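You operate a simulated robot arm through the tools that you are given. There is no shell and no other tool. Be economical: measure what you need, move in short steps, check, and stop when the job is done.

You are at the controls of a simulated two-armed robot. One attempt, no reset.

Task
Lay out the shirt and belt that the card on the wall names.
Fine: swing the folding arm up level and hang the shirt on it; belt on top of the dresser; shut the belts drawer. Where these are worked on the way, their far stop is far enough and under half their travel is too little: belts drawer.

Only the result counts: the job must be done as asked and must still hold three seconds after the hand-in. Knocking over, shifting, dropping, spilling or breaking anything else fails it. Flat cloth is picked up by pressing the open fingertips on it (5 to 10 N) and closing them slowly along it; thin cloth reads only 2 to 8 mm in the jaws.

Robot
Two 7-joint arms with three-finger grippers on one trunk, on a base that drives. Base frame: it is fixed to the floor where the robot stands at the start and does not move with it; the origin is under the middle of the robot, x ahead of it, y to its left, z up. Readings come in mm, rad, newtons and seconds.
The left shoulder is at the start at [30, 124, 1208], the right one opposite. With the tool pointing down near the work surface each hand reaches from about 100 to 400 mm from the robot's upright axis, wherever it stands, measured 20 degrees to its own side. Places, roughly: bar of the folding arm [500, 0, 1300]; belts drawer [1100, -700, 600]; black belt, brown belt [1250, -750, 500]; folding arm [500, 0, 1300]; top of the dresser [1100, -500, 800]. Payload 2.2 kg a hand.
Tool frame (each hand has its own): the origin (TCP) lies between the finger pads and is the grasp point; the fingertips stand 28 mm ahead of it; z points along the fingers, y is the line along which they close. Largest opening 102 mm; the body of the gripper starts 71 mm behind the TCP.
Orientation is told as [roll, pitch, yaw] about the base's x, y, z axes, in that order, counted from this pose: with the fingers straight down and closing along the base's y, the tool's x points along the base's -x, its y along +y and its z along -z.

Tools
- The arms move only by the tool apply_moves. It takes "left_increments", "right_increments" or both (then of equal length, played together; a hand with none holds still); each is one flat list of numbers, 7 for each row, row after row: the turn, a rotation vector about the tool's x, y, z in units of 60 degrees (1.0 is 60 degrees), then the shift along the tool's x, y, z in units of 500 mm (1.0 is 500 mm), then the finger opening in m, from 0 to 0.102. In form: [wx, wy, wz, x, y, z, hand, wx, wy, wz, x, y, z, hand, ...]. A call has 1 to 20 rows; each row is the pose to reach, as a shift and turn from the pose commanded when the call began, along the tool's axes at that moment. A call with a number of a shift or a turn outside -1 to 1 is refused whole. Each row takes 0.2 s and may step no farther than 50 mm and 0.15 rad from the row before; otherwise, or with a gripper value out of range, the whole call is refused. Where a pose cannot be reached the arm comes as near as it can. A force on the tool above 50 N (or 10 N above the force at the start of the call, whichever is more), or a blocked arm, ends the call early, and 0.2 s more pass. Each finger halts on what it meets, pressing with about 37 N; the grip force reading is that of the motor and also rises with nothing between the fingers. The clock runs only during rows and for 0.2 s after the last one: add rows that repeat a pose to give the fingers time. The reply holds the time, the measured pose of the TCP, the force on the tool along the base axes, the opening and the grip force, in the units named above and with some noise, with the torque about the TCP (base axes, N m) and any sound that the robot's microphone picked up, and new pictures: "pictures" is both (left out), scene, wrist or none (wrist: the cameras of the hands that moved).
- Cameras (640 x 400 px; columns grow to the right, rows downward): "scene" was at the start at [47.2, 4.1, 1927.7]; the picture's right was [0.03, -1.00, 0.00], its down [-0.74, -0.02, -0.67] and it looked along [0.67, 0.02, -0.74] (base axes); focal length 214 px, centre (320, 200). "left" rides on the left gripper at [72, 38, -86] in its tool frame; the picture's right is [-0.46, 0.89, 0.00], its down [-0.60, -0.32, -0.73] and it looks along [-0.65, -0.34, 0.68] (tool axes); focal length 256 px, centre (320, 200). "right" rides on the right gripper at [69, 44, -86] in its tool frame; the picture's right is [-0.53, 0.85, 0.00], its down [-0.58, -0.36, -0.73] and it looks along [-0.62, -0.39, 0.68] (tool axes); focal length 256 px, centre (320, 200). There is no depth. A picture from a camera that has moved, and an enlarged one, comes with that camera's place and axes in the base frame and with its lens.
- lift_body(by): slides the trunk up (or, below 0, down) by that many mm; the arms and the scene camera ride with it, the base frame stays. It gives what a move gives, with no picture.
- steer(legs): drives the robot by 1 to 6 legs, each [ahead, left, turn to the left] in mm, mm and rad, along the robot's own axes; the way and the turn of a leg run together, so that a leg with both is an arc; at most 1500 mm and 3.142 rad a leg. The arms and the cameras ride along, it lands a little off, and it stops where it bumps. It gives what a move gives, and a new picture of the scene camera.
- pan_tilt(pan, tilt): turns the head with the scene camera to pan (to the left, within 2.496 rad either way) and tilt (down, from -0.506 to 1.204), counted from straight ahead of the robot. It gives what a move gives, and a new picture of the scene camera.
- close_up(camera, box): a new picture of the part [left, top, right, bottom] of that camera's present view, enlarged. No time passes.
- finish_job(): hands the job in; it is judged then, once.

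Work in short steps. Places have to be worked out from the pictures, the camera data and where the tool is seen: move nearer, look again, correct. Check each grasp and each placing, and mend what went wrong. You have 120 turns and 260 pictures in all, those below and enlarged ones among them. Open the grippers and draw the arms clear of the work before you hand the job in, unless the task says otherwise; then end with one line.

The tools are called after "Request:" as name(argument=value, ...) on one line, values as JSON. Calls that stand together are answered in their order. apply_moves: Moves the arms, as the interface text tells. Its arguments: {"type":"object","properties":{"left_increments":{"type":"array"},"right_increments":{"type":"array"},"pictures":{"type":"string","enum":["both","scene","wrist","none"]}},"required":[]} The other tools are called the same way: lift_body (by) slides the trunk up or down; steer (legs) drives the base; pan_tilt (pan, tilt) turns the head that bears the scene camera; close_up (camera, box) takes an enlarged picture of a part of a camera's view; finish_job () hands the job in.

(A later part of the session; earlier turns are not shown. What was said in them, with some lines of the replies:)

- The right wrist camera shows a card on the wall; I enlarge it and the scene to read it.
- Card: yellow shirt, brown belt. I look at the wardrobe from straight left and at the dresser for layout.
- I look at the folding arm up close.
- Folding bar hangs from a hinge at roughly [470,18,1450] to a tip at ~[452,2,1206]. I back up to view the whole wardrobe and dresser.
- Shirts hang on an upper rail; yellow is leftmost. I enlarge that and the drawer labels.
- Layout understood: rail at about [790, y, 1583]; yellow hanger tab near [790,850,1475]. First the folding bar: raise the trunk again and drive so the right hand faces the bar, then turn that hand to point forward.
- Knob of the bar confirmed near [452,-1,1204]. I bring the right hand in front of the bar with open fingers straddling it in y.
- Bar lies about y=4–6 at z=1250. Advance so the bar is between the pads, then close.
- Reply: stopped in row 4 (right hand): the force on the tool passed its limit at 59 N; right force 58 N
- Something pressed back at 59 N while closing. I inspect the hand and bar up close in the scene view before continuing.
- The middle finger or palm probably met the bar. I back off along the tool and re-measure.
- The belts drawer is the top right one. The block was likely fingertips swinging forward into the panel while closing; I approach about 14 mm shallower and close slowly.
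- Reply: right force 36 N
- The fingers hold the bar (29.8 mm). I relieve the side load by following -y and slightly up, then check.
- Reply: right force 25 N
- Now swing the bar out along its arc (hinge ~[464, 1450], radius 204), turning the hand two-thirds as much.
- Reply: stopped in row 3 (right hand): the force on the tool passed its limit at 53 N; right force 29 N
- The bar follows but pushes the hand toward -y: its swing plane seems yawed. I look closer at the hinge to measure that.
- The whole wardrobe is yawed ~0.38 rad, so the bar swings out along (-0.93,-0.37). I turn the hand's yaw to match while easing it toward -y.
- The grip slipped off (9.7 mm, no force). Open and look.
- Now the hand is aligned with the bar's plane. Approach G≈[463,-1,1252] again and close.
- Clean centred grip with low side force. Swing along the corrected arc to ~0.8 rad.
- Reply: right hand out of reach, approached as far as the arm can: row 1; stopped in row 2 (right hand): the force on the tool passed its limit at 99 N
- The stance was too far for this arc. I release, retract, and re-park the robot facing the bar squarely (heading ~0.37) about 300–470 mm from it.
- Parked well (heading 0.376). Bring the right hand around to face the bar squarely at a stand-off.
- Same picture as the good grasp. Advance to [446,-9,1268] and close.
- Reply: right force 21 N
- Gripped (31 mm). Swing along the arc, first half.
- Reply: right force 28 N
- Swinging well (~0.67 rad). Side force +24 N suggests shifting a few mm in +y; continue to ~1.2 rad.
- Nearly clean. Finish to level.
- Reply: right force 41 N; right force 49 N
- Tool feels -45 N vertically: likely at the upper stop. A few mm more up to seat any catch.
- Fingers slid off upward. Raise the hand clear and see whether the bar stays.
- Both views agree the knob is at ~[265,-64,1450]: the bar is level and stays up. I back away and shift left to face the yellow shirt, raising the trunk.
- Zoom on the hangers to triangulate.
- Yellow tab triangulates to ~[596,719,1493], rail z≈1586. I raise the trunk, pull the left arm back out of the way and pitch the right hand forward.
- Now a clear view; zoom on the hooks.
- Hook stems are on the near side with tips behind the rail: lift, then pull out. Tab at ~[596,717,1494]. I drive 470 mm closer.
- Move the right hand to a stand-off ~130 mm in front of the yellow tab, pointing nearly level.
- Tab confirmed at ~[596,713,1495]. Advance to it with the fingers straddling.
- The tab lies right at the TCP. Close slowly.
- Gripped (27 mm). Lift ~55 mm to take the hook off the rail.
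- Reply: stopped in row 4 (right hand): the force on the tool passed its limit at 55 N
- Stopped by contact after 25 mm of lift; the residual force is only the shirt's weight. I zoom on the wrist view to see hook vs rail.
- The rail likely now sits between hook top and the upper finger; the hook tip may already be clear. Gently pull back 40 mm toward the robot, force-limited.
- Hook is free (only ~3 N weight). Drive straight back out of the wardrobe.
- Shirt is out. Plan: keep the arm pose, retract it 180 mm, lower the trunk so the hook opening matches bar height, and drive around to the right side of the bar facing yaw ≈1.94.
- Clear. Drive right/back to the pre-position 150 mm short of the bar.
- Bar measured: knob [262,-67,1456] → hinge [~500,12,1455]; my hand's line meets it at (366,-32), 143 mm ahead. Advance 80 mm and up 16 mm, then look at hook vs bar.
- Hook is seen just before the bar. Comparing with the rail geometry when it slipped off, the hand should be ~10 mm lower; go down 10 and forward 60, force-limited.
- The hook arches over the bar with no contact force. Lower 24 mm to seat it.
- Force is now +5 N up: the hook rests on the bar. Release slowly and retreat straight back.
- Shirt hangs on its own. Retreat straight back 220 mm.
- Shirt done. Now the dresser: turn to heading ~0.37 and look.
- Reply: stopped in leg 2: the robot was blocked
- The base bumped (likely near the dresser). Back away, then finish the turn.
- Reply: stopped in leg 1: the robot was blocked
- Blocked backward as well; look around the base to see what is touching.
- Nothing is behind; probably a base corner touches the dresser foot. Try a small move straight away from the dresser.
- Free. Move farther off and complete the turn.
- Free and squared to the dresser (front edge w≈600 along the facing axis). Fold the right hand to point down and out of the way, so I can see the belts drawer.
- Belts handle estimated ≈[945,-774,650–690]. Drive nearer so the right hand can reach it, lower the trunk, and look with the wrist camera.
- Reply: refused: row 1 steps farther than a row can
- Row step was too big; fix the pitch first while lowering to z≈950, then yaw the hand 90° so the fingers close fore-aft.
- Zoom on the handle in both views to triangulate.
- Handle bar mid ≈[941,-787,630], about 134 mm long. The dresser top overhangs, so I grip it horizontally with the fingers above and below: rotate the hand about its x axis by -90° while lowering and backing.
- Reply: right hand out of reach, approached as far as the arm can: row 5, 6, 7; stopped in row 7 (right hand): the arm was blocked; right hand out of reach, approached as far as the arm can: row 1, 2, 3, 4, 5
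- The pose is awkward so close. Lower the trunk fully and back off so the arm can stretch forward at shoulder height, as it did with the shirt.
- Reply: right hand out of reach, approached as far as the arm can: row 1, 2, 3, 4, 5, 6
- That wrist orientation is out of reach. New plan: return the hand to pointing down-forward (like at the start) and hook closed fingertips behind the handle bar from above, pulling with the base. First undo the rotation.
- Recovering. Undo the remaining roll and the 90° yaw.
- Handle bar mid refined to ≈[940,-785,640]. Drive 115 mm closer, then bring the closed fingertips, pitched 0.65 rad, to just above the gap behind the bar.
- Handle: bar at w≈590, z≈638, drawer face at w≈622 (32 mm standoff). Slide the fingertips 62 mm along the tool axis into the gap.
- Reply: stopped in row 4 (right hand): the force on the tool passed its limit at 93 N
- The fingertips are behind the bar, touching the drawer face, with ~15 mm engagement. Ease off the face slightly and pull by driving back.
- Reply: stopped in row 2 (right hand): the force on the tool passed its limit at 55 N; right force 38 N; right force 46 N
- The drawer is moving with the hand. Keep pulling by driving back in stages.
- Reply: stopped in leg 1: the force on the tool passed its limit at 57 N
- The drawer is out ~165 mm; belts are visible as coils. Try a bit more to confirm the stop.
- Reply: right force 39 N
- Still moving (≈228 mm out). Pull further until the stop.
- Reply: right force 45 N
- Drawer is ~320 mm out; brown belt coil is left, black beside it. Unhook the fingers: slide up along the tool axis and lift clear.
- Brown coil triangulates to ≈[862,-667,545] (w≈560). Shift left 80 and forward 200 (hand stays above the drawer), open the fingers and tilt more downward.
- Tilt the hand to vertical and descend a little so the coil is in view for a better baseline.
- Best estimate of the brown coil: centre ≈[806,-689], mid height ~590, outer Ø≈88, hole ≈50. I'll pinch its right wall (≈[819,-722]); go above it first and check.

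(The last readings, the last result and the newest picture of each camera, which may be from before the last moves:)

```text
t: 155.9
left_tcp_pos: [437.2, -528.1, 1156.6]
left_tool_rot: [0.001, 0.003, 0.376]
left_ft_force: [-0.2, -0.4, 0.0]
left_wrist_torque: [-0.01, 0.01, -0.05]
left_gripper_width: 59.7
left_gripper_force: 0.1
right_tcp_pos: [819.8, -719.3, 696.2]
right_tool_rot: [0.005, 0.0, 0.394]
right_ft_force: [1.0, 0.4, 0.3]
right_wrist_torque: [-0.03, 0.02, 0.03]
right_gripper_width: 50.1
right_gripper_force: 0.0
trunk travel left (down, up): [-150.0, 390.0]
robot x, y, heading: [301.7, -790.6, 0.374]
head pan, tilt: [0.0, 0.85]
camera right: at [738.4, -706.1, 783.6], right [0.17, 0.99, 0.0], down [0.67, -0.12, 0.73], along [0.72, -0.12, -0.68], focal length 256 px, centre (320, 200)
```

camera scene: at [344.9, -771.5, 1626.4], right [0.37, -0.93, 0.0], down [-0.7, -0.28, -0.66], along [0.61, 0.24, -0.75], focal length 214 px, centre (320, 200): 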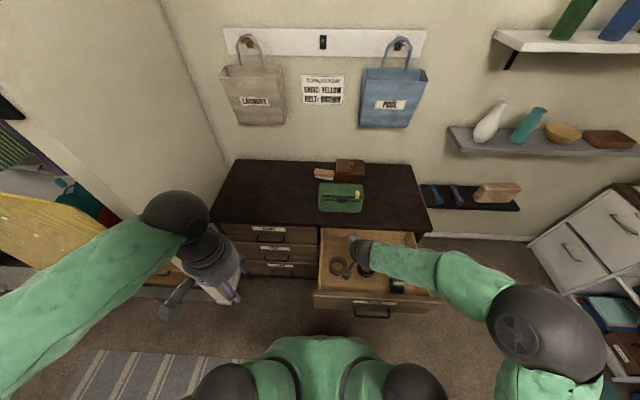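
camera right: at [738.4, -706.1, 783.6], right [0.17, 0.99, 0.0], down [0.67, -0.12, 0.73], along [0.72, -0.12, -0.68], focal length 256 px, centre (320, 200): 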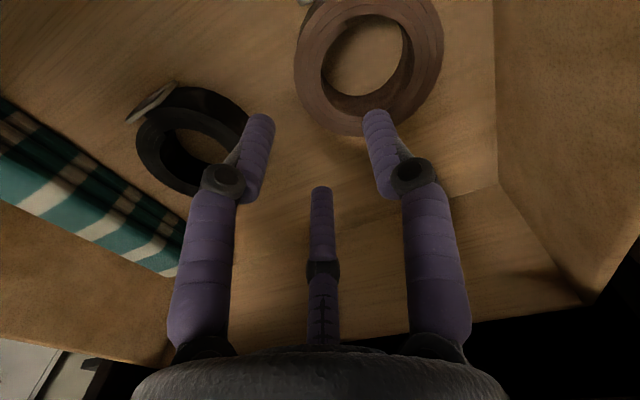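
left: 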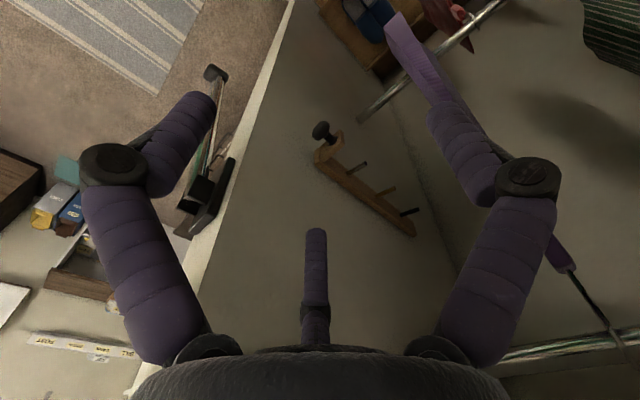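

Refined with two wrist views: coil top centre ≈[791,-688,630]. Correct laterally and go down to just above it.

Request:
apply_moves(right_increments=[0, 0, 0, 0.032, 0.017, 0.02, 0.05, 0, 0, 0, 0.032, 0.017, 0.05, 0.05, 0, 0, 0, 0.032, 0.017, 0.05, 0.05], pictures="wrist")

Request:
close_up(camera="scene", box=[310, 220, 430, 320])

```text
t: 156.7
left_tcp_pos: [437.2, -528.0, 1158.2]
left_tool_rot: [-0.001, 0.002, 0.377]
left_ft_force: [-0.3, 0.2, 0.0]
left_wrist_torque: [-0.01, 0.0, -0.01]
left_gripper_width: 60.2
left_gripper_force: 0.0
right_tcp_pos: [801.8, -718.3, 672.4]
right_tool_rot: [0.004, 0.0, 0.395]
right_ft_force: [0.8, 0.0, 0.1]
right_wrist_torque: [-0.01, 0.0, -0.03]
right_gripper_width: 49.9
right_gripper_force: 0.2
trunk travel left (down, up): [-150.0, 390.0]
robot x, y, heading: [300.8, -790.3, 0.374]
head pan, tilt: [0.0, 0.85]
camera right: at [720.3, -704.6, 759.5], right [0.17, 0.99, 0.0], down [0.67, -0.12, 0.73], along [0.72, -0.12, -0.68], focal length 256 px, centre (320, 200)
```

right: 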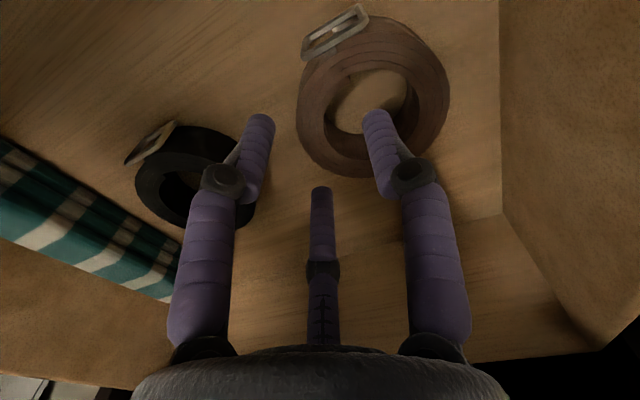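

```text
4.00 times, centred on (370, 270) of scene
camera zoom: at [343.1, -772.1, 1626.5], right [0.37, -0.93, 0.0], down [-0.7, -0.28, -0.66], along [0.61, 0.24, -0.75], focal length 858 px, centre (120, -80)
```

zoom: 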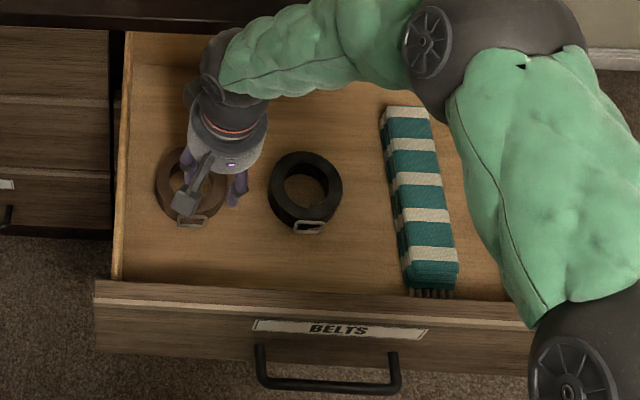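

Aligned: the inner finger is over the hole, the wall lies between the fingers. Descend gently.

Request:
apply_moves(right_increments=[0, 0, 0, -0.006, 0, 0.03, 0.05, 0, 0, 0, -0.006, 0, 0.055, 0.05, 0, 0, 0, -0.006, 0, 0.075, 0.05, 0, 0, 0, -0.006, 0, 0.09, 0.05, 0, 0, 0, -0.006, 0, 0.09, 0.05], pictures="wrist")

```text
t: 157.9
left_tcp_pos: [438.0, -526.8, 1159.0]
left_tool_rot: [0.002, 0.002, 0.376]
left_ft_force: [0.2, 0.5, 0.8]
left_wrist_torque: [-0.01, -0.02, -0.01]
left_gripper_width: 60.1
left_gripper_force: 0.1
right_tcp_pos: [801.3, -717.7, 624.0]
right_tool_rot: [0.005, 0.005, 0.396]
right_ft_force: [1.0, -1.2, 3.1]
right_wrist_torque: [0.03, -0.06, -0.07]
right_gripper_width: 62.1
right_gripper_force: 1.1
trunk travel left (down, up): [-150.0, 390.0]
robot x, y, heading: [302.5, -794.4, 0.375]
head pan, tilt: [0.0, 0.85]
camera right: at [721.0, -703.3, 711.8], right [0.17, 0.99, 0.0], down [0.68, -0.12, 0.73], along [0.72, -0.12, -0.69], focal length 256 px, centre (320, 200)
```

right: 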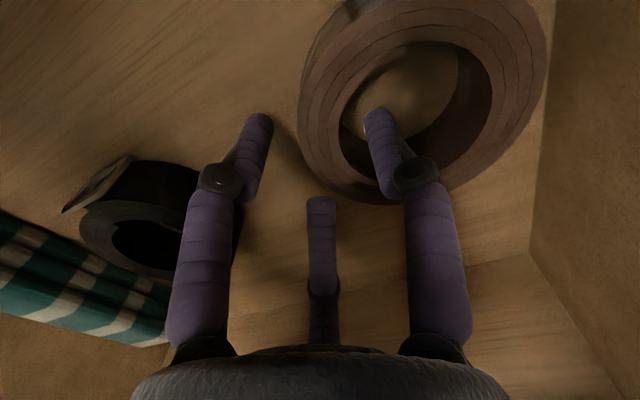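

Inner finger is in the hole, outer one outside the wall. Close.

Request:
apply_moves(right_increments=[0, 0, 0, 0, 0, 0, 0.045, 0, 0, 0, 0, 0, 0, 0.035, 0, 0, 0, 0, 0, 0, 0.025, 0, 0, 0, 0, 0, 0, 0.015, 0, 0, 0, 0, 0, 0, 0.005, 0, 0, 0, 0, 0, 0, 0.0, 0, 0, 0, 0, 0, 0, 0.0], pictures="wrist")

```text
t: 159.5
left_tcp_pos: [437.5, -526.8, 1157.9]
left_tool_rot: [0.002, 0.002, 0.378]
left_ft_force: [0.5, 0.5, 1.2]
left_wrist_torque: [0.01, 0.02, 0.0]
left_gripper_width: 60.1
left_gripper_force: 0.1
right_tcp_pos: [803.9, -716.0, 625.7]
right_tool_rot: [0.005, -0.002, 0.395]
right_ft_force: [2.4, -1.6, 9.3]
right_wrist_torque: [0.65, 0.44, 0.04]
right_gripper_width: 51.9
right_gripper_force: 36.2
trunk travel left (down, up): [-150.0, 390.0]
robot x, y, heading: [302.7, -789.9, 0.378]
head pan, tilt: [0.0, 0.85]
camera right: at [723.4, -703.2, 713.4], right [0.17, 0.99, 0.0], down [0.67, -0.12, 0.73], along [0.72, -0.12, -0.68], focal length 256 px, centre (320, 200)
```

right: 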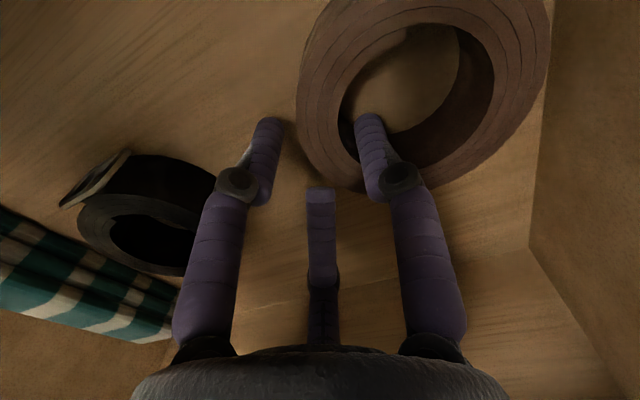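

Holding at 52 mm with 36 N. Lift 70 mm and check.

Request:
apply_moves(right_increments=[0, 0, 0, 0, 0, -0.03, 0.0, 0, 0, 0, 0, 0, -0.07, 0.0, 0, 0, 0, 0, 0, -0.11, 0.0, 0, 0, 0, 0, 0, -0.15, 0.0, 0, 0, 0, 0, 0, -0.15, 0.0], pictures="wrist")

Request:
close_up(camera="scene", box=[310, 220, 430, 320])

```text
t: 160.7
left_tcp_pos: [436.9, -528.2, 1156.6]
left_tool_rot: [0.0, 0.002, 0.376]
left_ft_force: [0.2, 0.1, -0.4]
left_wrist_torque: [-0.01, 0.01, 0.02]
left_gripper_width: 60.0
left_gripper_force: 0.0
right_tcp_pos: [804.5, -717.9, 702.1]
right_tool_rot: [0.004, 0.002, 0.396]
right_ft_force: [-0.9, -0.3, -1.9]
right_wrist_torque: [-0.06, -0.06, -0.03]
right_gripper_width: 51.4
right_gripper_force: 36.5
trunk travel left (down, up): [-150.0, 390.0]
robot x, y, heading: [299.7, -792.2, 0.375]
head pan, tilt: [0.0, 0.85]
camera right: at [723.3, -704.2, 789.9], right [0.17, 0.99, 0.0], down [0.67, -0.12, 0.73], along [0.72, -0.12, -0.68], focal length 256 px, centre (320, 200)
```

right: 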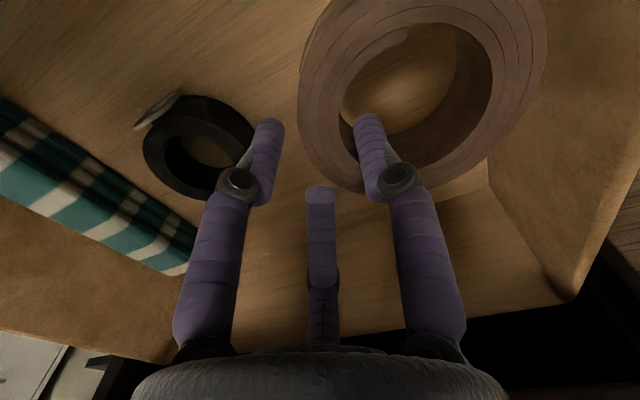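

```text
4.00 times, centred on (370, 270) of scene
camera zoom: at [343.6, -772.0, 1626.4], right [0.37, -0.93, 0.0], down [-0.7, -0.28, -0.66], along [0.61, 0.24, -0.75], focal length 858 px, centre (120, -80)
```

zoom: 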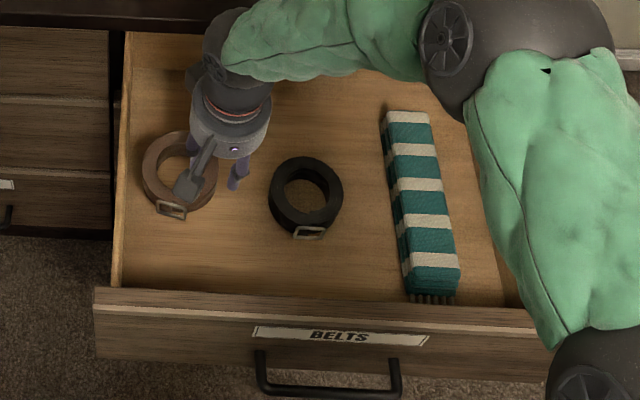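

Belt is securely lifted. To set it on the dresser's free left part I must keep clear of the hanging shirt, so raise the trunk, and tuck the left hand inward first.

Request:
lift_body(by=200)

Request:
apply_moves(left_increments=[0, 0, 0, 0, -0.07, 0, 0.03, 0, 0, 0, 0, -0.14, 0, 0.03, 0, 0, 0, 0, -0.21, 0, 0.03, 0, 0, 0, 0, -0.28, 0, 0.03, 0, 0, 0, 0, -0.35, 0, 0.03, 0, 0, 0, 0, -0.4, 0, 0.03], pictures="none")

Request:
pan_tilt(pan=1.2, tilt=0.7)

```text
t: 162.8
left_tcp_pos: [436.4, -527.6, 1358.0]
left_tool_rot: [0.002, 0.0, 0.376]
left_ft_force: [-0.3, -0.2, 0.8]
left_wrist_torque: [0.01, 0.0, 0.01]
left_gripper_width: 59.9
left_gripper_force: 0.1
right_tcp_pos: [804.1, -717.0, 902.7]
right_tool_rot: [0.005, 0.002, 0.394]
right_ft_force: [-0.4, -0.1, -1.1]
right_wrist_torque: [-0.06, -0.01, 0.02]
right_gripper_width: 37.2
right_gripper_force: 37.3
trunk travel left (down, up): [-350.0, 190.0]
robot x, y, heading: [301.1, -787.8, 0.376]
head pan, tilt: [0.0, 0.85]
```

```text
t: 164.2
left_tcp_pos: [511.1, -713.7, 1357.0]
left_tool_rot: [0.002, 0.001, 0.376]
left_ft_force: [-0.1, 0.5, 0.6]
left_wrist_torque: [0.0, 0.02, 0.01]
left_gripper_width: 29.9
left_gripper_force: 0.1
right_tcp_pos: [804.4, -717.9, 901.8]
right_tool_rot: [0.004, 0.0, 0.395]
right_ft_force: [-0.5, -0.3, -2.1]
right_wrist_torque: [-0.05, -0.02, -0.01]
right_gripper_width: 36.8
right_gripper_force: 36.8
trunk travel left (down, up): [-350.0, 190.0]
robot x, y, heading: [298.4, -790.3, 0.376]
head pan, tilt: [0.0, 0.85]
```

```text
t: 165.7
left_tcp_pos: [510.9, -712.9, 1357.6]
left_tool_rot: [0.002, 0.003, 0.377]
left_ft_force: [0.0, -0.4, 0.0]
left_wrist_torque: [-0.03, -0.02, -0.01]
left_gripper_width: 29.9
left_gripper_force: 0.1
right_tcp_pos: [804.0, -718.9, 901.9]
right_tool_rot: [0.004, 0.0, 0.392]
right_ft_force: [0.1, -0.8, -1.2]
right_wrist_torque: [-0.05, -0.02, -0.01]
right_gripper_width: 37.0
right_gripper_force: 37.1
trunk travel left (down, up): [-350.0, 190.0]
robot x, y, heading: [297.7, -792.7, 0.375]
head pan, tilt: [1.201, 0.7]
camera scene: at [270.5, -715.9, 1838.7], right [1.0, 0.01, 0.0], down [0.0, -0.64, -0.76], along [0.0, 0.76, -0.64], focal length 214 px, centre (320, 200)
```

scene: 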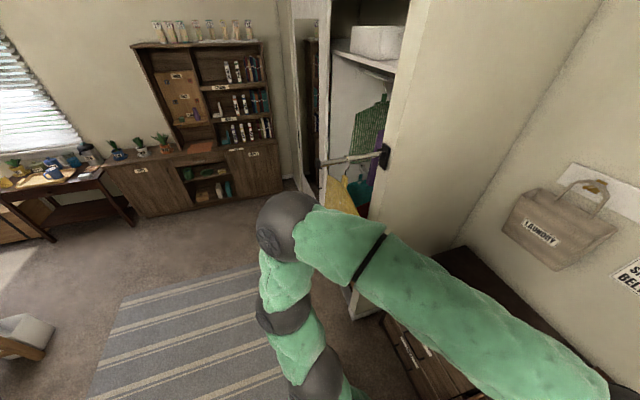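

The left elbow would come too near the bar on that side. Better: shift right, use the left hand to push the drawer shut, which leaves the right hand above the free right part of the dresser top. Shift right and lower the left hand.

Request:
steer(legs=[[0, -210, 0]])

Request:
apply_moves(left_increments=[0, 0, 0, 0, 0.03, 0.09, 0.01, 0, 0, 0, 0, 0.06, 0.18, 0.01, 0, 0, 0, 0, 0.09, 0.27, 0.01, 0, 0, 0, 0, 0.12, 0.36, 0.0, 0, 0, 0, 0, 0.12, 0.45, 0.0, 0, 0, 0, 0, 0.12, 0.54, 0.0, 0, 0, 0, 0, 0.12, 0.63, 0.0, 0, 0, 0, 0, 0.12, 0.72, 0.0, 0, 0, 0, 0, 0.12, 0.81, 0.0, 0, 0, 0, 0, 0.12, 0.9, 0.0], pictures="none")

Request:
pan_tilt(pan=0.0, tilt=0.9)

```text
t: 167.3
left_tcp_pos: [589.1, -908.9, 1357.4]
left_tool_rot: [0.004, 0.003, 0.378]
left_ft_force: [-0.4, -0.9, 0.9]
left_wrist_torque: [0.05, 0.0, -0.01]
left_gripper_width: 30.0
left_gripper_force: 0.1
right_tcp_pos: [881.2, -912.4, 903.2]
right_tool_rot: [0.005, 0.0, 0.397]
right_ft_force: [0.4, -0.8, -3.1]
right_wrist_torque: [-0.06, -0.03, 0.01]
right_gripper_width: 36.8
right_gripper_force: 37.0
trunk travel left (down, up): [-350.0, 190.0]
robot x, y, heading: [378.4, -987.2, 0.378]
head pan, tilt: [1.201, 0.7]
camera scene: at [348.1, -912.9, 1838.8], right [1.0, 0.01, 0.0], down [0.0, -0.64, -0.77], along [-0.01, 0.77, -0.64], focal length 214 px, centre (320, 200)
```

scene: 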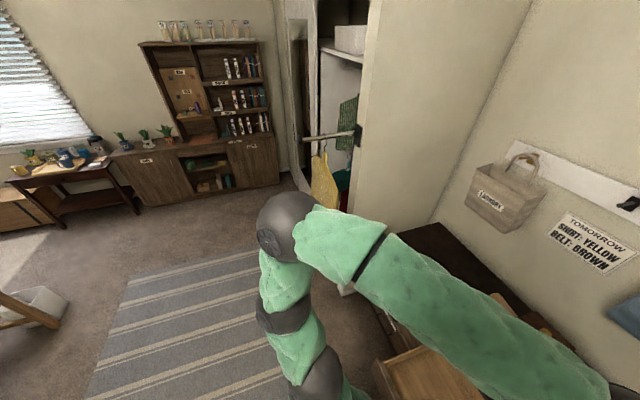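

```text
t: 169.6
left_tcp_pos: [576.6, -848.0, 913.5]
left_tool_rot: [0.003, -0.022, 0.371]
left_ft_force: [0.0, 1.3, -1.0]
left_wrist_torque: [-0.1, 0.03, -0.17]
left_gripper_width: 1.9
left_gripper_force: 31.7
right_tcp_pos: [882.1, -913.1, 902.3]
right_tool_rot: [0.005, 0.001, 0.397]
right_ft_force: [-0.4, -0.1, -1.7]
right_wrist_torque: [-0.05, -0.03, 0.01]
right_gripper_width: 36.7
right_gripper_force: 36.8
trunk travel left (down, up): [-350.0, 190.0]
robot x, y, heading: [378.8, -988.8, 0.377]
head pan, tilt: [1.201, 0.7]
stopped in row 10 (left hand): the force on the tool passed its limit at 92 N (the readings are from after the stop); the commanded pose is now the measured one
```

```text
t: 171.0
left_tcp_pos: [576.6, -847.4, 913.1]
left_tool_rot: [0.002, -0.02, 0.371]
left_ft_force: [3.0, 3.0, 2.1]
left_wrist_torque: [-0.32, 0.51, -0.37]
left_gripper_width: 2.2
left_gripper_force: 31.6
right_tcp_pos: [881.4, -913.0, 902.6]
right_tool_rot: [0.006, 0.001, 0.398]
right_ft_force: [-1.4, 0.5, -1.4]
right_wrist_torque: [-0.06, -0.01, 0.0]
right_gripper_width: 36.3
right_gripper_force: 36.8
trunk travel left (down, up): [-350.0, 190.0]
robot x, y, heading: [378.6, -987.8, 0.377]
head pan, tilt: [0.0, 0.901]
camera scene: at [418.5, -968.7, 1822.6], right [0.37, -0.93, 0.0], down [-0.73, -0.29, -0.62], along [0.58, 0.23, -0.78], focal length 214 px, centre (320, 200)
```

scene: 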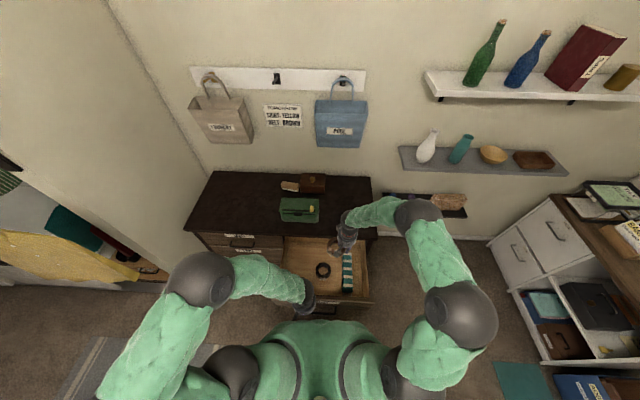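

The left hand met something (likely my own trunk). Back up 170 mm and extend the left hand forward before lowering further.

Request:
steer(legs=[[-190, 0, 0]])

Request:
apply_moves(left_increments=[0, 0, 0, -0.06, 0, -0.04, 0.0, 0, 0, 0, -0.14, 0, -0.04, 0.0, 0, 0, 0, -0.22, 0, -0.04, 0.0, 0, 0, 0, -0.3, 0, -0.02, 0.0, 0, 0, 0, -0.36, 0, 0.05, 0.0, 0, 0, 0, -0.36, 0, 0.14, 0.0, 0, 0, 0, -0.36, 0, 0.23, 0.0, 0, 0, 0, -0.36, 0, 0.32, 0.0, 0, 0, 0, -0.36, 0, 0.4, 0.0, 0, 0, 0, -0.36, 0, 0.4, 0.0], pictures="both")

```text
t: 172.5
left_tcp_pos: [400.9, -918.9, 912.8]
left_tool_rot: [0.003, -0.022, 0.371]
left_ft_force: [4.2, 4.7, 2.0]
left_wrist_torque: [-0.43, 0.61, -0.53]
left_gripper_width: 1.8
left_gripper_force: 31.2
right_tcp_pos: [704.7, -981.8, 903.0]
right_tool_rot: [0.005, -0.003, 0.398]
right_ft_force: [-0.4, -1.2, 0.0]
right_wrist_torque: [-0.1, -0.05, 0.01]
right_gripper_width: 36.5
right_gripper_force: 37.5
trunk travel left (down, up): [-350.0, 190.0]
robot x, y, heading: [201.7, -1057.9, 0.375]
head pan, tilt: [0.0, 0.901]
camera scene: at [241.3, -1039.2, 1822.6], right [0.37, -0.93, 0.0], down [-0.73, -0.29, -0.62], along [0.58, 0.23, -0.78], focal length 214 px, centre (320, 200)
```

scene: 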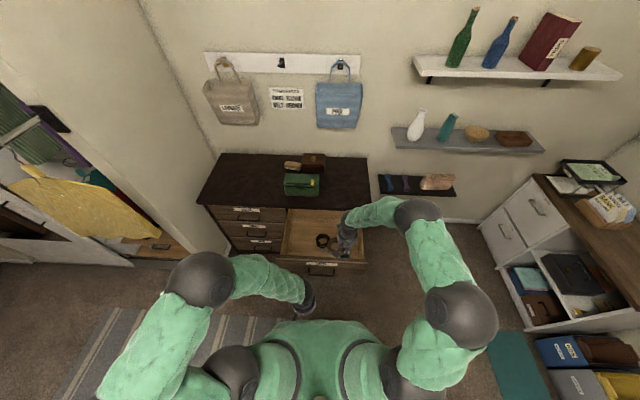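

```text
t: 174.7
left_tcp_pos: [574.2, -850.4, 715.6]
left_tool_rot: [0.002, -0.021, 0.371]
left_ft_force: [-0.2, 0.6, 0.8]
left_wrist_torque: [0.02, 0.03, 0.0]
left_gripper_width: 2.0
left_gripper_force: 31.8
right_tcp_pos: [705.2, -981.2, 902.1]
right_tool_rot: [0.006, -0.001, 0.398]
right_ft_force: [0.8, -0.3, -1.6]
right_wrist_torque: [-0.07, -0.03, 0.0]
right_gripper_width: 36.3
right_gripper_force: 37.6
trunk travel left (down, up): [-350.0, 190.0]
robot x, y, heading: [201.7, -1058.7, 0.38]
head pan, tilt: [0.0, 0.901]
camera scene: at [242.5, -1038.7, 1822.6], right [0.37, -0.93, 0.0], down [-0.73, -0.29, -0.62], along [0.58, 0.23, -0.78], focal length 214 px, centre (320, 200)
camera left: at [491.3, -843.0, 800.6], right [0.11, 0.99, 0.01], down [0.66, -0.08, 0.74], along [0.74, -0.08, -0.67], focal length 256 px, centre (320, 200)
```

scene: 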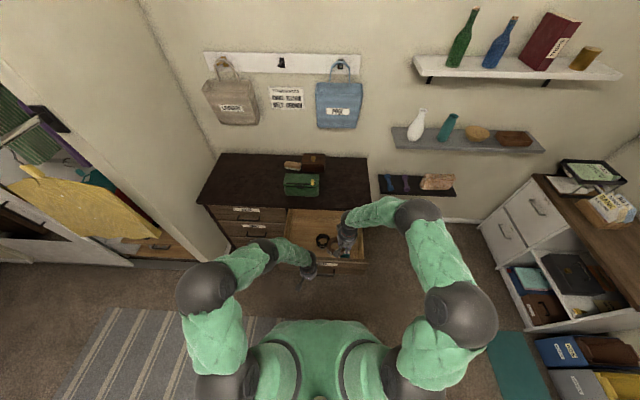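
left: 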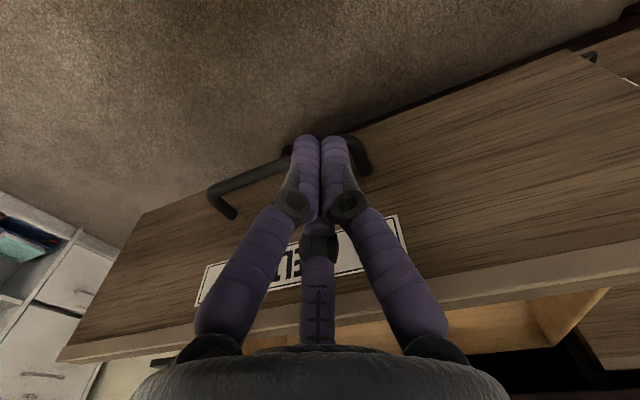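

Left hand is in front of the drawer panel. Pitch it forward 0.78 rad (so the palm clears the top's overhang later) and lower ~30 mm.

Request:
apply_moves(left_increments=[0, -0.125, 0, 0, 0.01, 0.01, 0.0, 0, -0.25, 0, 0, 0.02, 0.02, 0.0, 0, -0.375, 0, 0, 0.03, 0.03, 0.0, 0, -0.5, 0, 0, 0.04, 0.04, 0.0, 0, -0.625, 0, 0, 0.05, 0.05, 0.0, 0, -0.745, 0, 0, 0.06, 0.062, 0.0, 0, -0.745, 0, 0, 0.06, 0.062, 0.0], pictures="wrist")

Request:
close_up(camera="right", box=[0, 0, 640, 400])

```text
t: 176.3
left_tcp_pos: [584.7, -850.1, 696.5]
left_tool_rot: [0.023, -0.793, 0.373]
left_ft_force: [-0.1, -0.7, -0.1]
left_wrist_torque: [-0.02, 0.01, 0.01]
left_gripper_width: 2.0
left_gripper_force: 31.6
left hand out of reach, approached as far as the arm can: row 5, 6, 7
right_tcp_pos: [706.5, -980.7, 902.7]
right_tool_rot: [0.003, 0.001, 0.396]
right_ft_force: [-0.6, -0.3, -1.7]
right_wrist_torque: [-0.04, 0.02, 0.02]
right_gripper_width: 36.4
right_gripper_force: 36.9
trunk travel left (down, up): [-350.0, 190.0]
robot x, y, heading: [203.0, -1053.9, 0.375]
head pan, tilt: [0.0, 0.901]
camera left: at [466.1, -858.6, 705.7], right [-0.03, 0.94, 0.35], down [0.03, -0.34, 0.94], along [1.0, 0.04, -0.02], focal length 256 px, centre (320, 200)
```

left: 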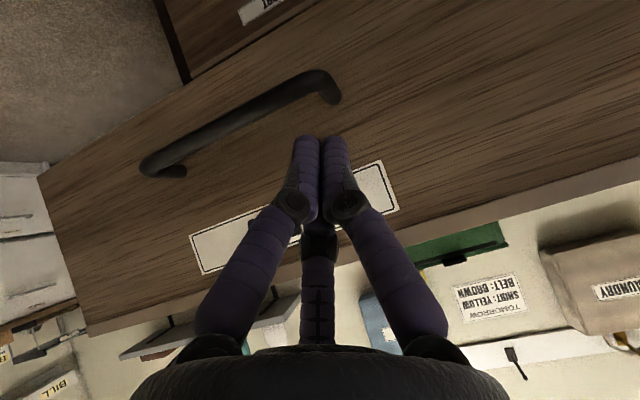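

```text
1.00 times, centred on (320, 200) of right (not enlarged: the box is as wide or as high as the picture)
camera zoom: at [624.7, -967.9, 989.7], right [0.16, 0.99, 0.0], down [0.67, -0.11, 0.73], along [0.72, -0.12, -0.68], focal length 256 px, centre (320, 200)
```

zoom: 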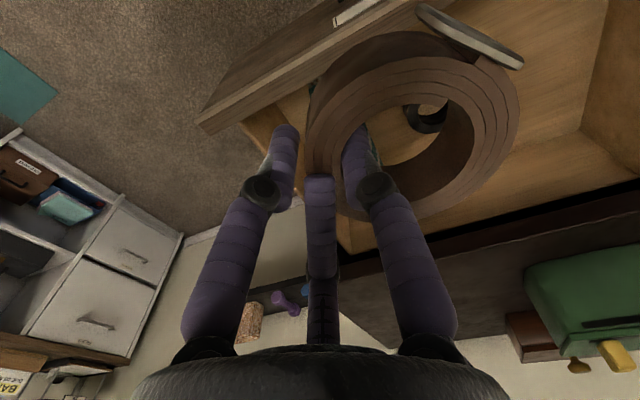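

Left fingertips are level with the panel beside the handle; belt still held in the right hand. Drive forward to push the drawer in, staged.

Request:
steer(legs=[[200, 0, 0]])

```text
t: 177.9
left_tcp_pos: [768.0, -773.5, 696.6]
left_tool_rot: [0.023, -0.79, 0.374]
left_ft_force: [0.5, 0.0, 0.4]
left_wrist_torque: [-0.01, -0.03, 0.01]
left_gripper_width: 2.5
left_gripper_force: 31.6
right_tcp_pos: [891.9, -905.0, 901.6]
right_tool_rot: [0.005, 0.002, 0.403]
right_ft_force: [0.4, -0.1, -1.8]
right_wrist_torque: [-0.1, 0.04, 0.0]
right_gripper_width: 36.4
right_gripper_force: 37.0
trunk travel left (down, up): [-350.0, 190.0]
robot x, y, heading: [387.6, -985.9, 0.383]
head pan, tilt: [0.0, 0.901]
camera scene: at [430.5, -963.1, 1822.5], right [0.37, -0.93, 0.0], down [-0.73, -0.29, -0.62], along [0.57, 0.23, -0.78], focal length 214 px, centre (320, 200)
```

scene: 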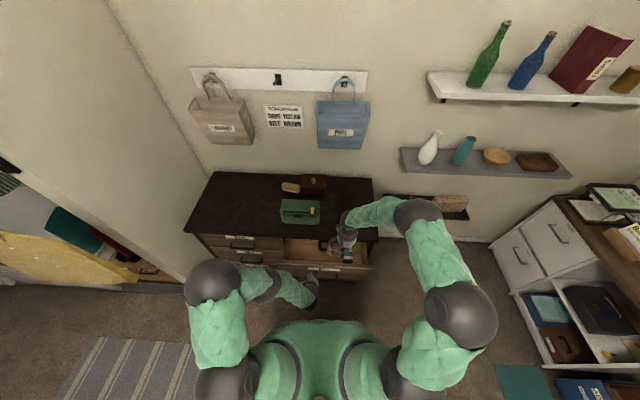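

Drawer is going in. Continue ~165 mm.

Request:
steer(legs=[[160, 0, -0.008]])

Request:
close_up(camera="left", box=[0, 0, 640, 400])

```text
t: 179.3
left_tcp_pos: [918.2, -719.5, 695.0]
left_tool_rot: [0.023, -0.79, 0.365]
left_ft_force: [0.1, 0.0, -1.2]
left_wrist_torque: [-0.02, 0.01, 0.0]
left_gripper_width: 2.1
left_gripper_force: 31.1
right_tcp_pos: [1039.7, -849.4, 901.1]
right_tool_rot: [0.005, 0.002, 0.395]
right_ft_force: [1.7, -0.1, -2.1]
right_wrist_torque: [-0.08, 0.07, 0.02]
right_gripper_width: 36.3
right_gripper_force: 37.2
trunk travel left (down, up): [-350.0, 190.0]
robot x, y, heading: [536.8, -924.6, 0.374]
head pan, tilt: [0.0, 0.901]
camera scene: at [578.6, -904.5, 1822.5], right [0.37, -0.93, 0.0], down [-0.73, -0.29, -0.62], along [0.58, 0.23, -0.78], focal length 214 px, centre (320, 200)
```

scene: 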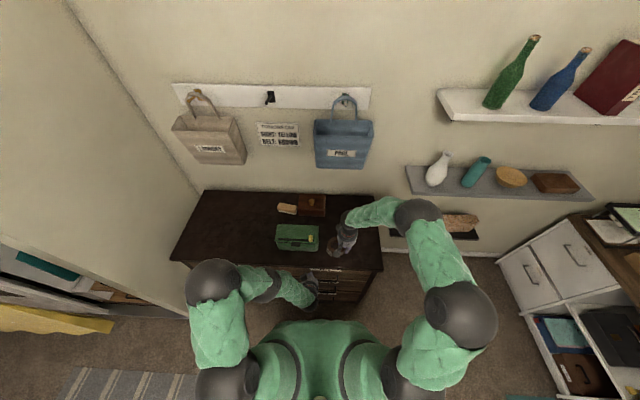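

```text
1.00 times, centred on (320, 200) of left (not enlarged: the box is as wide or as high as the picture)
camera zoom: at [801.0, -726.2, 705.3], right [-0.03, 0.94, 0.34], down [0.04, -0.34, 0.94], along [1.0, 0.04, -0.03], focal length 256 px, centre (320, 200)
```

zoom: 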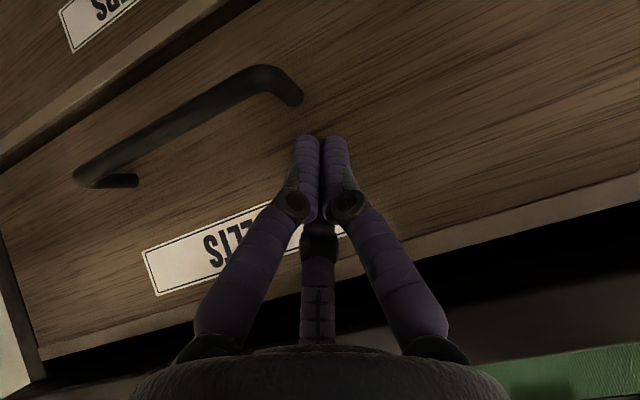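

Nearly closed (tip w≈613). Push the last ~30 mm with the left arm, force-limited.

Request:
apply_moves(left_increments=[0, 0, 0, -0.014, 0, 0.0142, 0.0, 0, 0, 0, -0.028, 0, 0.0284, 0.0, 0, 0, 0, -0.042, 0, 0.0426, 0.0, 0, 0, 0, -0.042, 0, 0.0426, 0.0], pictures="wrist")

```text
t: 180.1
left_tcp_pos: [923.3, -720.2, 688.6]
left_tool_rot: [0.019, -0.763, 0.364]
left_ft_force: [-13.3, -4.6, 14.7]
left_wrist_torque: [-0.04, -0.35, -0.03]
left_gripper_width: 1.9
left_gripper_force: 30.6
right_tcp_pos: [1038.7, -850.0, 901.1]
right_tool_rot: [0.006, 0.0, 0.396]
right_ft_force: [0.8, 0.2, -2.1]
right_wrist_torque: [-0.07, 0.0, -0.02]
right_gripper_width: 35.8
right_gripper_force: 37.1
trunk travel left (down, up): [-350.0, 190.0]
robot x, y, heading: [537.0, -921.0, 0.378]
head pan, tilt: [0.0, 0.901]
stopped in row 3 (left hand): the force on the tool passed its limit at 85 N (the readings are from after the stop); the commanded pose is now the measured one
camera left: at [807.6, -726.4, 700.8], right [-0.01, 0.94, 0.33], down [0.06, -0.33, 0.94], along [1.0, 0.03, -0.05], focal length 256 px, centre (320, 200)
```

left: 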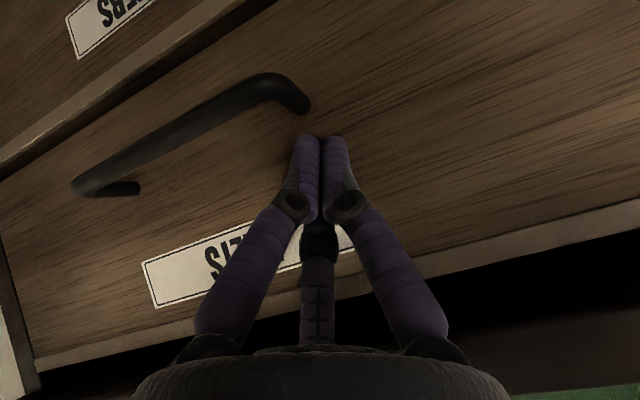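

Drawer hit its closed stop. Back the left hand off, and bring the belt over the free spot right of the green box, lowering toward the top.

Request:
apply_moves(left_increments=[0, 0, 0, 0, 0, -0.05, 0.0, 0, 0, 0, 0, 0, -0.1, 0.0, 0, 0, 0, 0, 0, -0.18, 0.0, 0, 0, 0, 0, 0, -0.26, 0.0, 0, 0, 0, 0, 0, -0.26, 0.0], right_increments=[0, 0, 0, -0.02, 0, 0.01, 0.0, 0, 0, 0, -0.04, 0, 0.03, 0.0, 0, 0, 0, -0.06, 0, 0.06, 0.0, 0, 0, 0, -0.06, 0, 0.09, 0.0, 0, 0, 0, -0.06, 0, 0.1, 0.0], pictures="both")

```text
t: 181.3
left_tcp_pos: [856.9, -747.3, 789.0]
left_tool_rot: [0.017, -0.789, 0.375]
left_ft_force: [0.6, -0.4, 0.9]
left_wrist_torque: [0.03, -0.02, -0.02]
left_gripper_width: 2.1
left_gripper_force: 31.6
right_tcp_pos: [1064.5, -836.7, 852.5]
right_tool_rot: [0.004, 0.001, 0.395]
right_ft_force: [-0.8, 0.6, -1.6]
right_wrist_torque: [-0.11, 0.02, -0.01]
right_gripper_width: 36.2
right_gripper_force: 36.9
trunk travel left (down, up): [-350.0, 190.0]
robot x, y, heading: [533.0, -925.4, 0.375]
head pan, tilt: [0.0, 0.901]
camera scene: at [575.9, -904.9, 1822.5], right [0.37, -0.93, 0.0], down [-0.73, -0.29, -0.62], along [0.58, 0.23, -0.78], focal length 214 px, centre (320, 200)
camera right: at [985.0, -824.1, 938.8], right [0.17, 0.99, 0.0], down [0.67, -0.12, 0.73], along [0.72, -0.12, -0.68], focal length 256 px, centre (320, 200)
camera left: at [739.4, -754.9, 798.3], right [-0.03, 0.94, 0.34], down [0.04, -0.34, 0.94], along [1.0, 0.04, -0.03], focal length 256 px, centre (320, 200)
```

scene: 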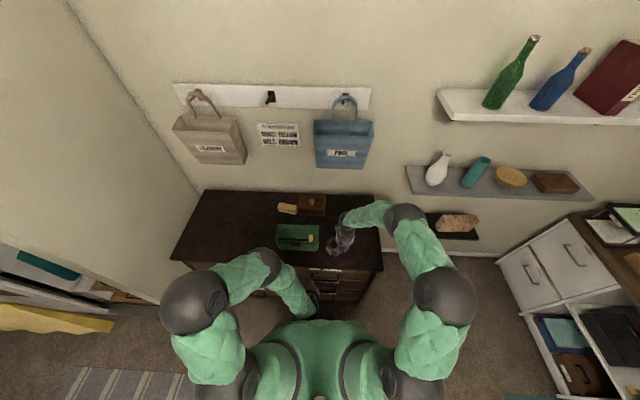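
right: 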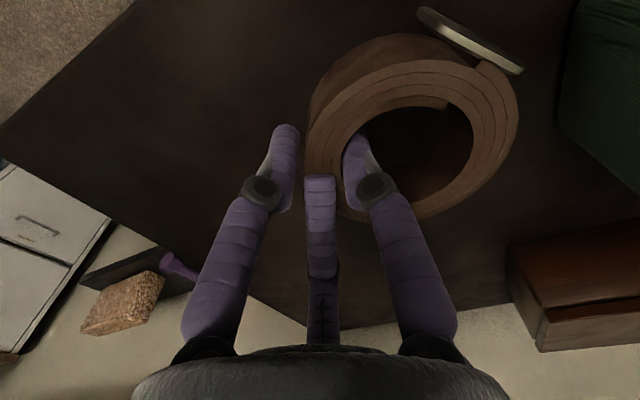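
left: 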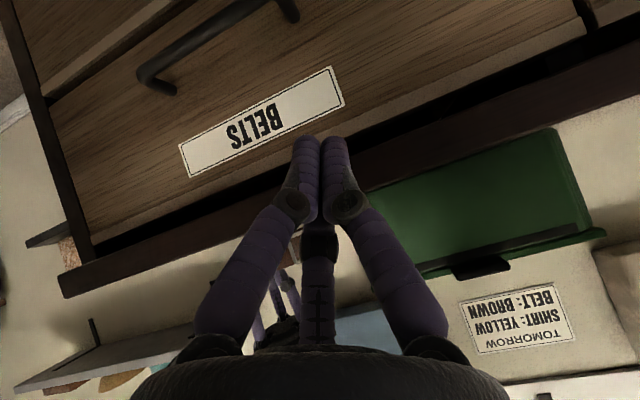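

Belt is over clear dresser top. Lower the rest slowly, shifting 20 mm away from the green box.

Request:
apply_moves(right_increments=[0, 0, 0, 0, -0.02, 0.01, 0.0, 0, 0, 0, 0, -0.04, 0.02, 0.0, 0, 0, 0, 0, -0.04, 0.028, 0.0, 0, 0, 0, 0, -0.04, 0.036, 0.0, 0, 0, 0, 0, -0.04, 0.036, 0.0], pictures="none")

```text
t: 182.5
left_tcp_pos: [856.6, -748.1, 789.1]
left_tool_rot: [0.017, -0.788, 0.376]
left_ft_force: [0.7, -0.5, 0.0]
left_wrist_torque: [-0.01, 0.01, 0.0]
left_gripper_width: 2.0
left_gripper_force: 32.0
right_tcp_pos: [1073.2, -856.0, 835.5]
right_tool_rot: [0.003, -0.002, 0.394]
right_ft_force: [-0.5, -0.4, 8.5]
right_wrist_torque: [0.14, 0.51, 0.08]
right_gripper_width: 36.3
right_gripper_force: 37.3
trunk travel left (down, up): [-350.0, 190.0]
robot x, y, heading: [534.0, -923.3, 0.375]
head pan, tilt: [0.0, 0.901]
```

Contact (8.5 N up). Release and lift straight up.

Request:
apply_moves(right_increments=[0, 0, 0, 0, 0, 0, 0.036, 0, 0, 0, 0, 0, 0, 0.042, 0, 0, 0, 0, 0, 0, 0.048, 0, 0, 0, 0, 0, 0, 0.05, 0, 0, 0, 0, 0, -0.02, 0.05, 0, 0, 0, 0, 0, -0.06, 0.05, 0, 0, 0, 0, 0, -0.12, 0.05, 0, 0, 0, 0, 0, -0.2, 0.05, 0, 0, 0, 0, 0, -0.2, 0.05], pictures="wrist")

```text
t: 184.5
left_tcp_pos: [857.4, -748.0, 788.8]
left_tool_rot: [0.016, -0.789, 0.375]
left_ft_force: [-0.1, 0.4, 0.0]
left_wrist_torque: [0.01, 0.01, -0.01]
left_gripper_width: 2.1
left_gripper_force: 31.9
right_tcp_pos: [1073.2, -856.5, 932.6]
right_tool_rot: [0.007, 0.001, 0.395]
right_ft_force: [-1.0, 0.5, -0.2]
right_wrist_torque: [0.03, -0.01, 0.0]
right_gripper_width: 50.1
right_gripper_force: 0.1
trunk travel left (down, up): [-350.0, 190.0]
robot x, y, heading: [536.7, -926.2, 0.378]
head pan, tilt: [0.0, 0.901]
camera right: at [992.5, -842.8, 1020.5], right [0.17, 0.99, 0.0], down [0.67, -0.12, 0.73], along [0.72, -0.12, -0.68], focal length 256 px, centre (320, 200)
```

right: 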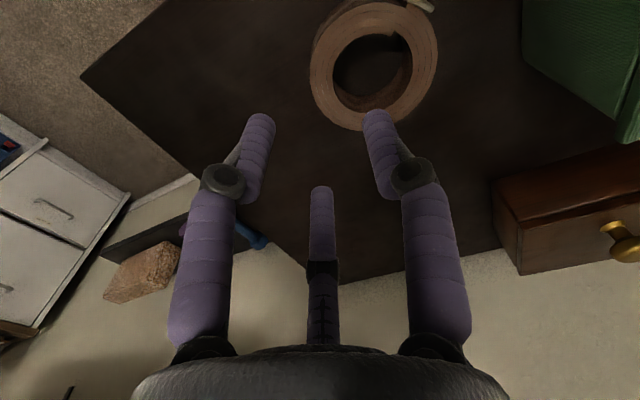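

Belt lies on the top. Open the left gripper, raise the right hand and back away, then inspect.

Request:
apply_moves(right_increments=[0, 0, 0, 0, 0, -0.09, 0.06, 0, 0, 0, 0, 0, -0.18, 0.07, 0, 0, 0, 0, 0, -0.2, 0.08], pictures="none")

Request:
steer(legs=[[-450, 0, 0]])

Request:
close_up(camera="scene", box=[180, 130, 400, 270])

Request:
pan_tilt(pan=0.6, tilt=0.45)

```text
t: 185.3
left_tcp_pos: [856.9, -748.2, 788.8]
left_tool_rot: [0.015, -0.789, 0.376]
left_ft_force: [0.1, 0.0, -0.1]
left_wrist_torque: [-0.01, 0.01, 0.0]
left_gripper_width: 1.8
left_gripper_force: 31.2
right_tcp_pos: [1073.2, -856.8, 1035.3]
right_tool_rot: [0.005, -0.001, 0.395]
right_ft_force: [-0.4, 0.0, -0.2]
right_wrist_torque: [0.01, 0.02, 0.0]
right_gripper_width: 80.0
right_gripper_force: 0.1
trunk travel left (down, up): [-350.0, 190.0]
robot x, y, heading: [531.8, -921.6, 0.372]
head pan, tilt: [0.0, 0.901]
```

```text
t: 188.0
left_tcp_pos: [442.1, -911.7, 788.2]
left_tool_rot: [0.014, -0.789, 0.38]
left_ft_force: [0.2, 0.3, 0.1]
left_wrist_torque: [0.0, -0.03, -0.03]
left_gripper_width: 2.3
left_gripper_force: 32.0
right_tcp_pos: [657.3, -1019.4, 1035.9]
right_tool_rot: [0.006, 0.0, 0.398]
right_ft_force: [-0.2, -0.1, 0.5]
right_wrist_torque: [0.02, -0.01, 0.02]
right_gripper_width: 80.0
right_gripper_force: 0.1
trunk travel left (down, up): [-350.0, 190.0]
robot x, y, heading: [120.3, -1088.7, 0.375]
head pan, tilt: [0.0, 0.901]
camera scene: at [160.1, -1069.7, 1822.6], right [0.37, -0.93, 0.0], down [-0.73, -0.29, -0.62], along [0.58, 0.23, -0.78], focal length 214 px, centre (320, 200)
```

scene: 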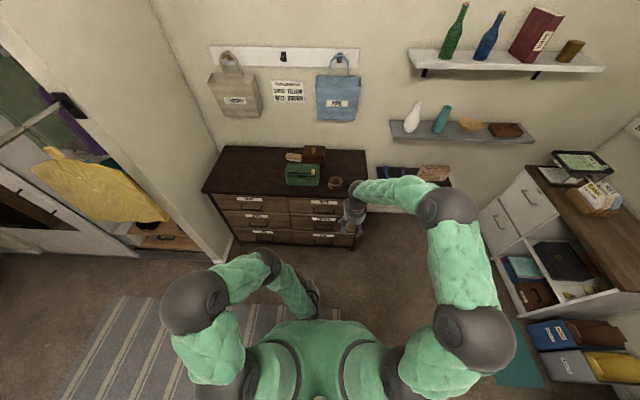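

```text
2.86 times, centred on (290, 200) of scene
camera zoom: at [160.1, -1069.7, 1822.6], right [0.37, -0.93, 0.0], down [-0.73, -0.29, -0.62], along [0.58, 0.23, -0.78], focal length 613 px, centre (406, 200)
```

zoom: 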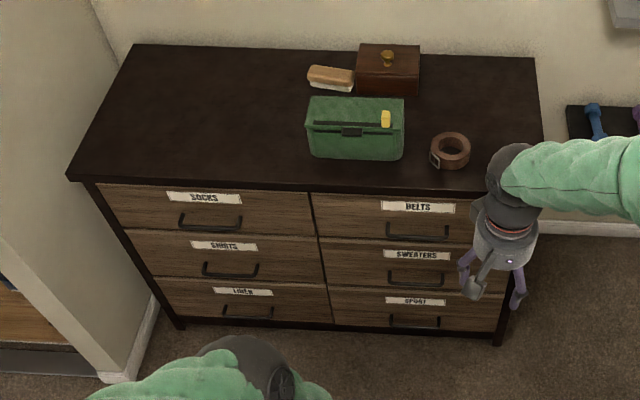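

```text
t: 189.0
left_tcp_pos: [442.9, -910.2, 789.8]
left_tool_rot: [0.016, -0.79, 0.379]
left_ft_force: [-0.5, -0.2, 0.1]
left_wrist_torque: [0.0, 0.01, -0.03]
left_gripper_width: 1.9
left_gripper_force: 31.6
right_tcp_pos: [659.2, -1019.5, 1034.9]
right_tool_rot: [0.005, -0.001, 0.399]
right_ft_force: [-1.1, -0.7, -0.4]
right_wrist_torque: [-0.01, 0.02, 0.01]
right_gripper_width: 80.1
right_gripper_force: 0.1
trunk travel left (down, up): [-350.0, 190.0]
robot x, y, heading: [121.1, -1087.1, 0.378]
head pan, tilt: [0.6, 0.45]
camera scene: at [142.3, -1021.0, 1860.9], right [0.83, -0.56, 0.0], down [-0.24, -0.36, -0.9], along [0.5, 0.75, -0.44], focal length 214 px, centre (320, 200)
```

scene: 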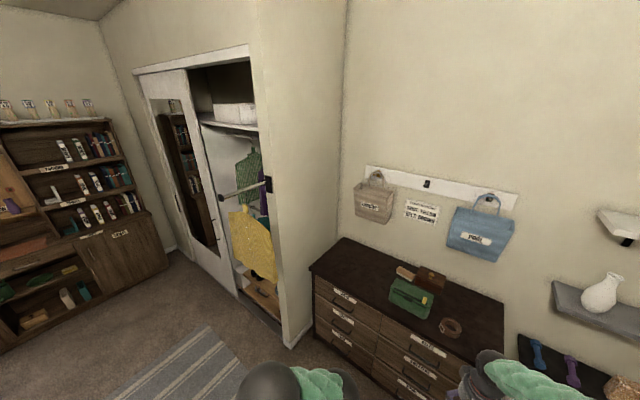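

Everything looks in place; zoom to verify the bar/shirt and drawer, and open the left gripper.

Request:
close_up(camera="scene", box=[200, 130, 300, 310])

Request:
close_up(camera="scene", box=[300, 230, 510, 390])

Request:
apply_moves(left_increments=[0, 0, 0, 0, 0, 0, 0.03, 0, 0, 0, 0, 0, 0, 0.06, 0, 0, 0, 0, 0, 0, 0.06], pictures="none")

```text
2.22 times, centred on (250, 220) of scene
camera zoom: at [142.3, -1021.0, 1860.9], right [0.83, -0.56, 0.0], down [-0.24, -0.36, -0.9], along [0.5, 0.75, -0.44], focal length 477 px, centre (476, 156)
```

zoom: 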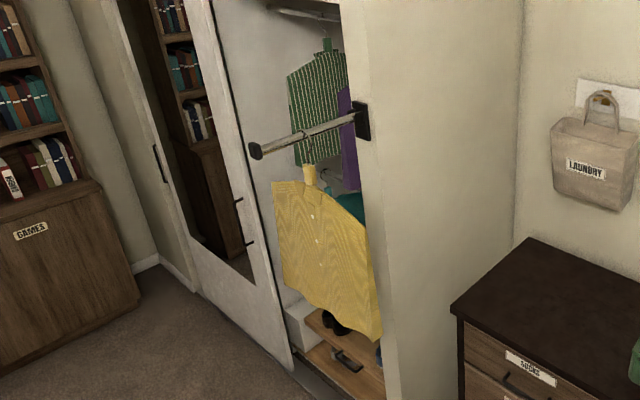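

```text
2.50 times, centred on (405, 310) of scene
camera zoom: at [142.3, -1021.0, 1860.9], right [0.83, -0.56, 0.0], down [-0.24, -0.36, -0.9], along [0.5, 0.75, -0.44], focal length 536 px, centre (108, -75)
```

zoom: 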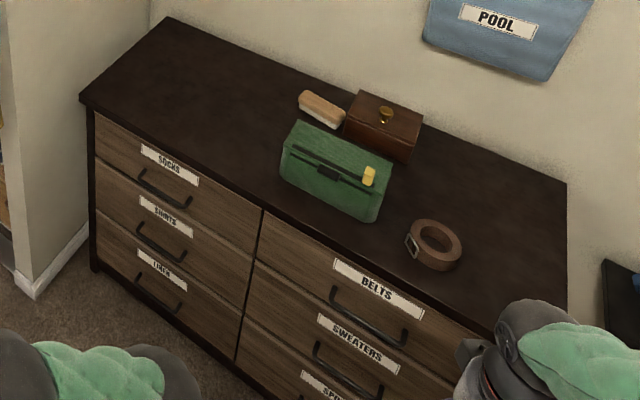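

```text
t: 189.8
left_tcp_pos: [442.3, -910.2, 789.1]
left_tool_rot: [0.017, -0.789, 0.379]
left_ft_force: [-0.2, 0.9, 0.5]
left_wrist_torque: [-0.02, 0.0, 0.0]
left_gripper_width: 59.9
left_gripper_force: 0.0
right_tcp_pos: [658.8, -1019.1, 1034.6]
right_tool_rot: [0.005, 0.0, 0.397]
right_ft_force: [-0.2, 0.0, -0.6]
right_wrist_torque: [-0.02, 0.02, 0.0]
right_gripper_width: 80.0
right_gripper_force: 0.2
trunk travel left (down, up): [-350.0, 190.0]
robot x, y, heading: [122.9, -1086.7, 0.38]
head pan, tilt: [0.6, 0.45]
```

Bar is level with the yellow shirt hanging on it, the brown belt lies on the dresser top, and the belts drawer is flush. Both grippers are open and clear, so I hand in.

Request:
finish_job()

```text
The job is handed in.
```

I handed the job in as the card asked: the yellow shirt hangs on the folding arm, which is swung up level; the brown belt is on top of the dresser; and the belts drawer is shut. On the way, the base bumped once while turning near the dresser; I saw nothing out of place afterwards.
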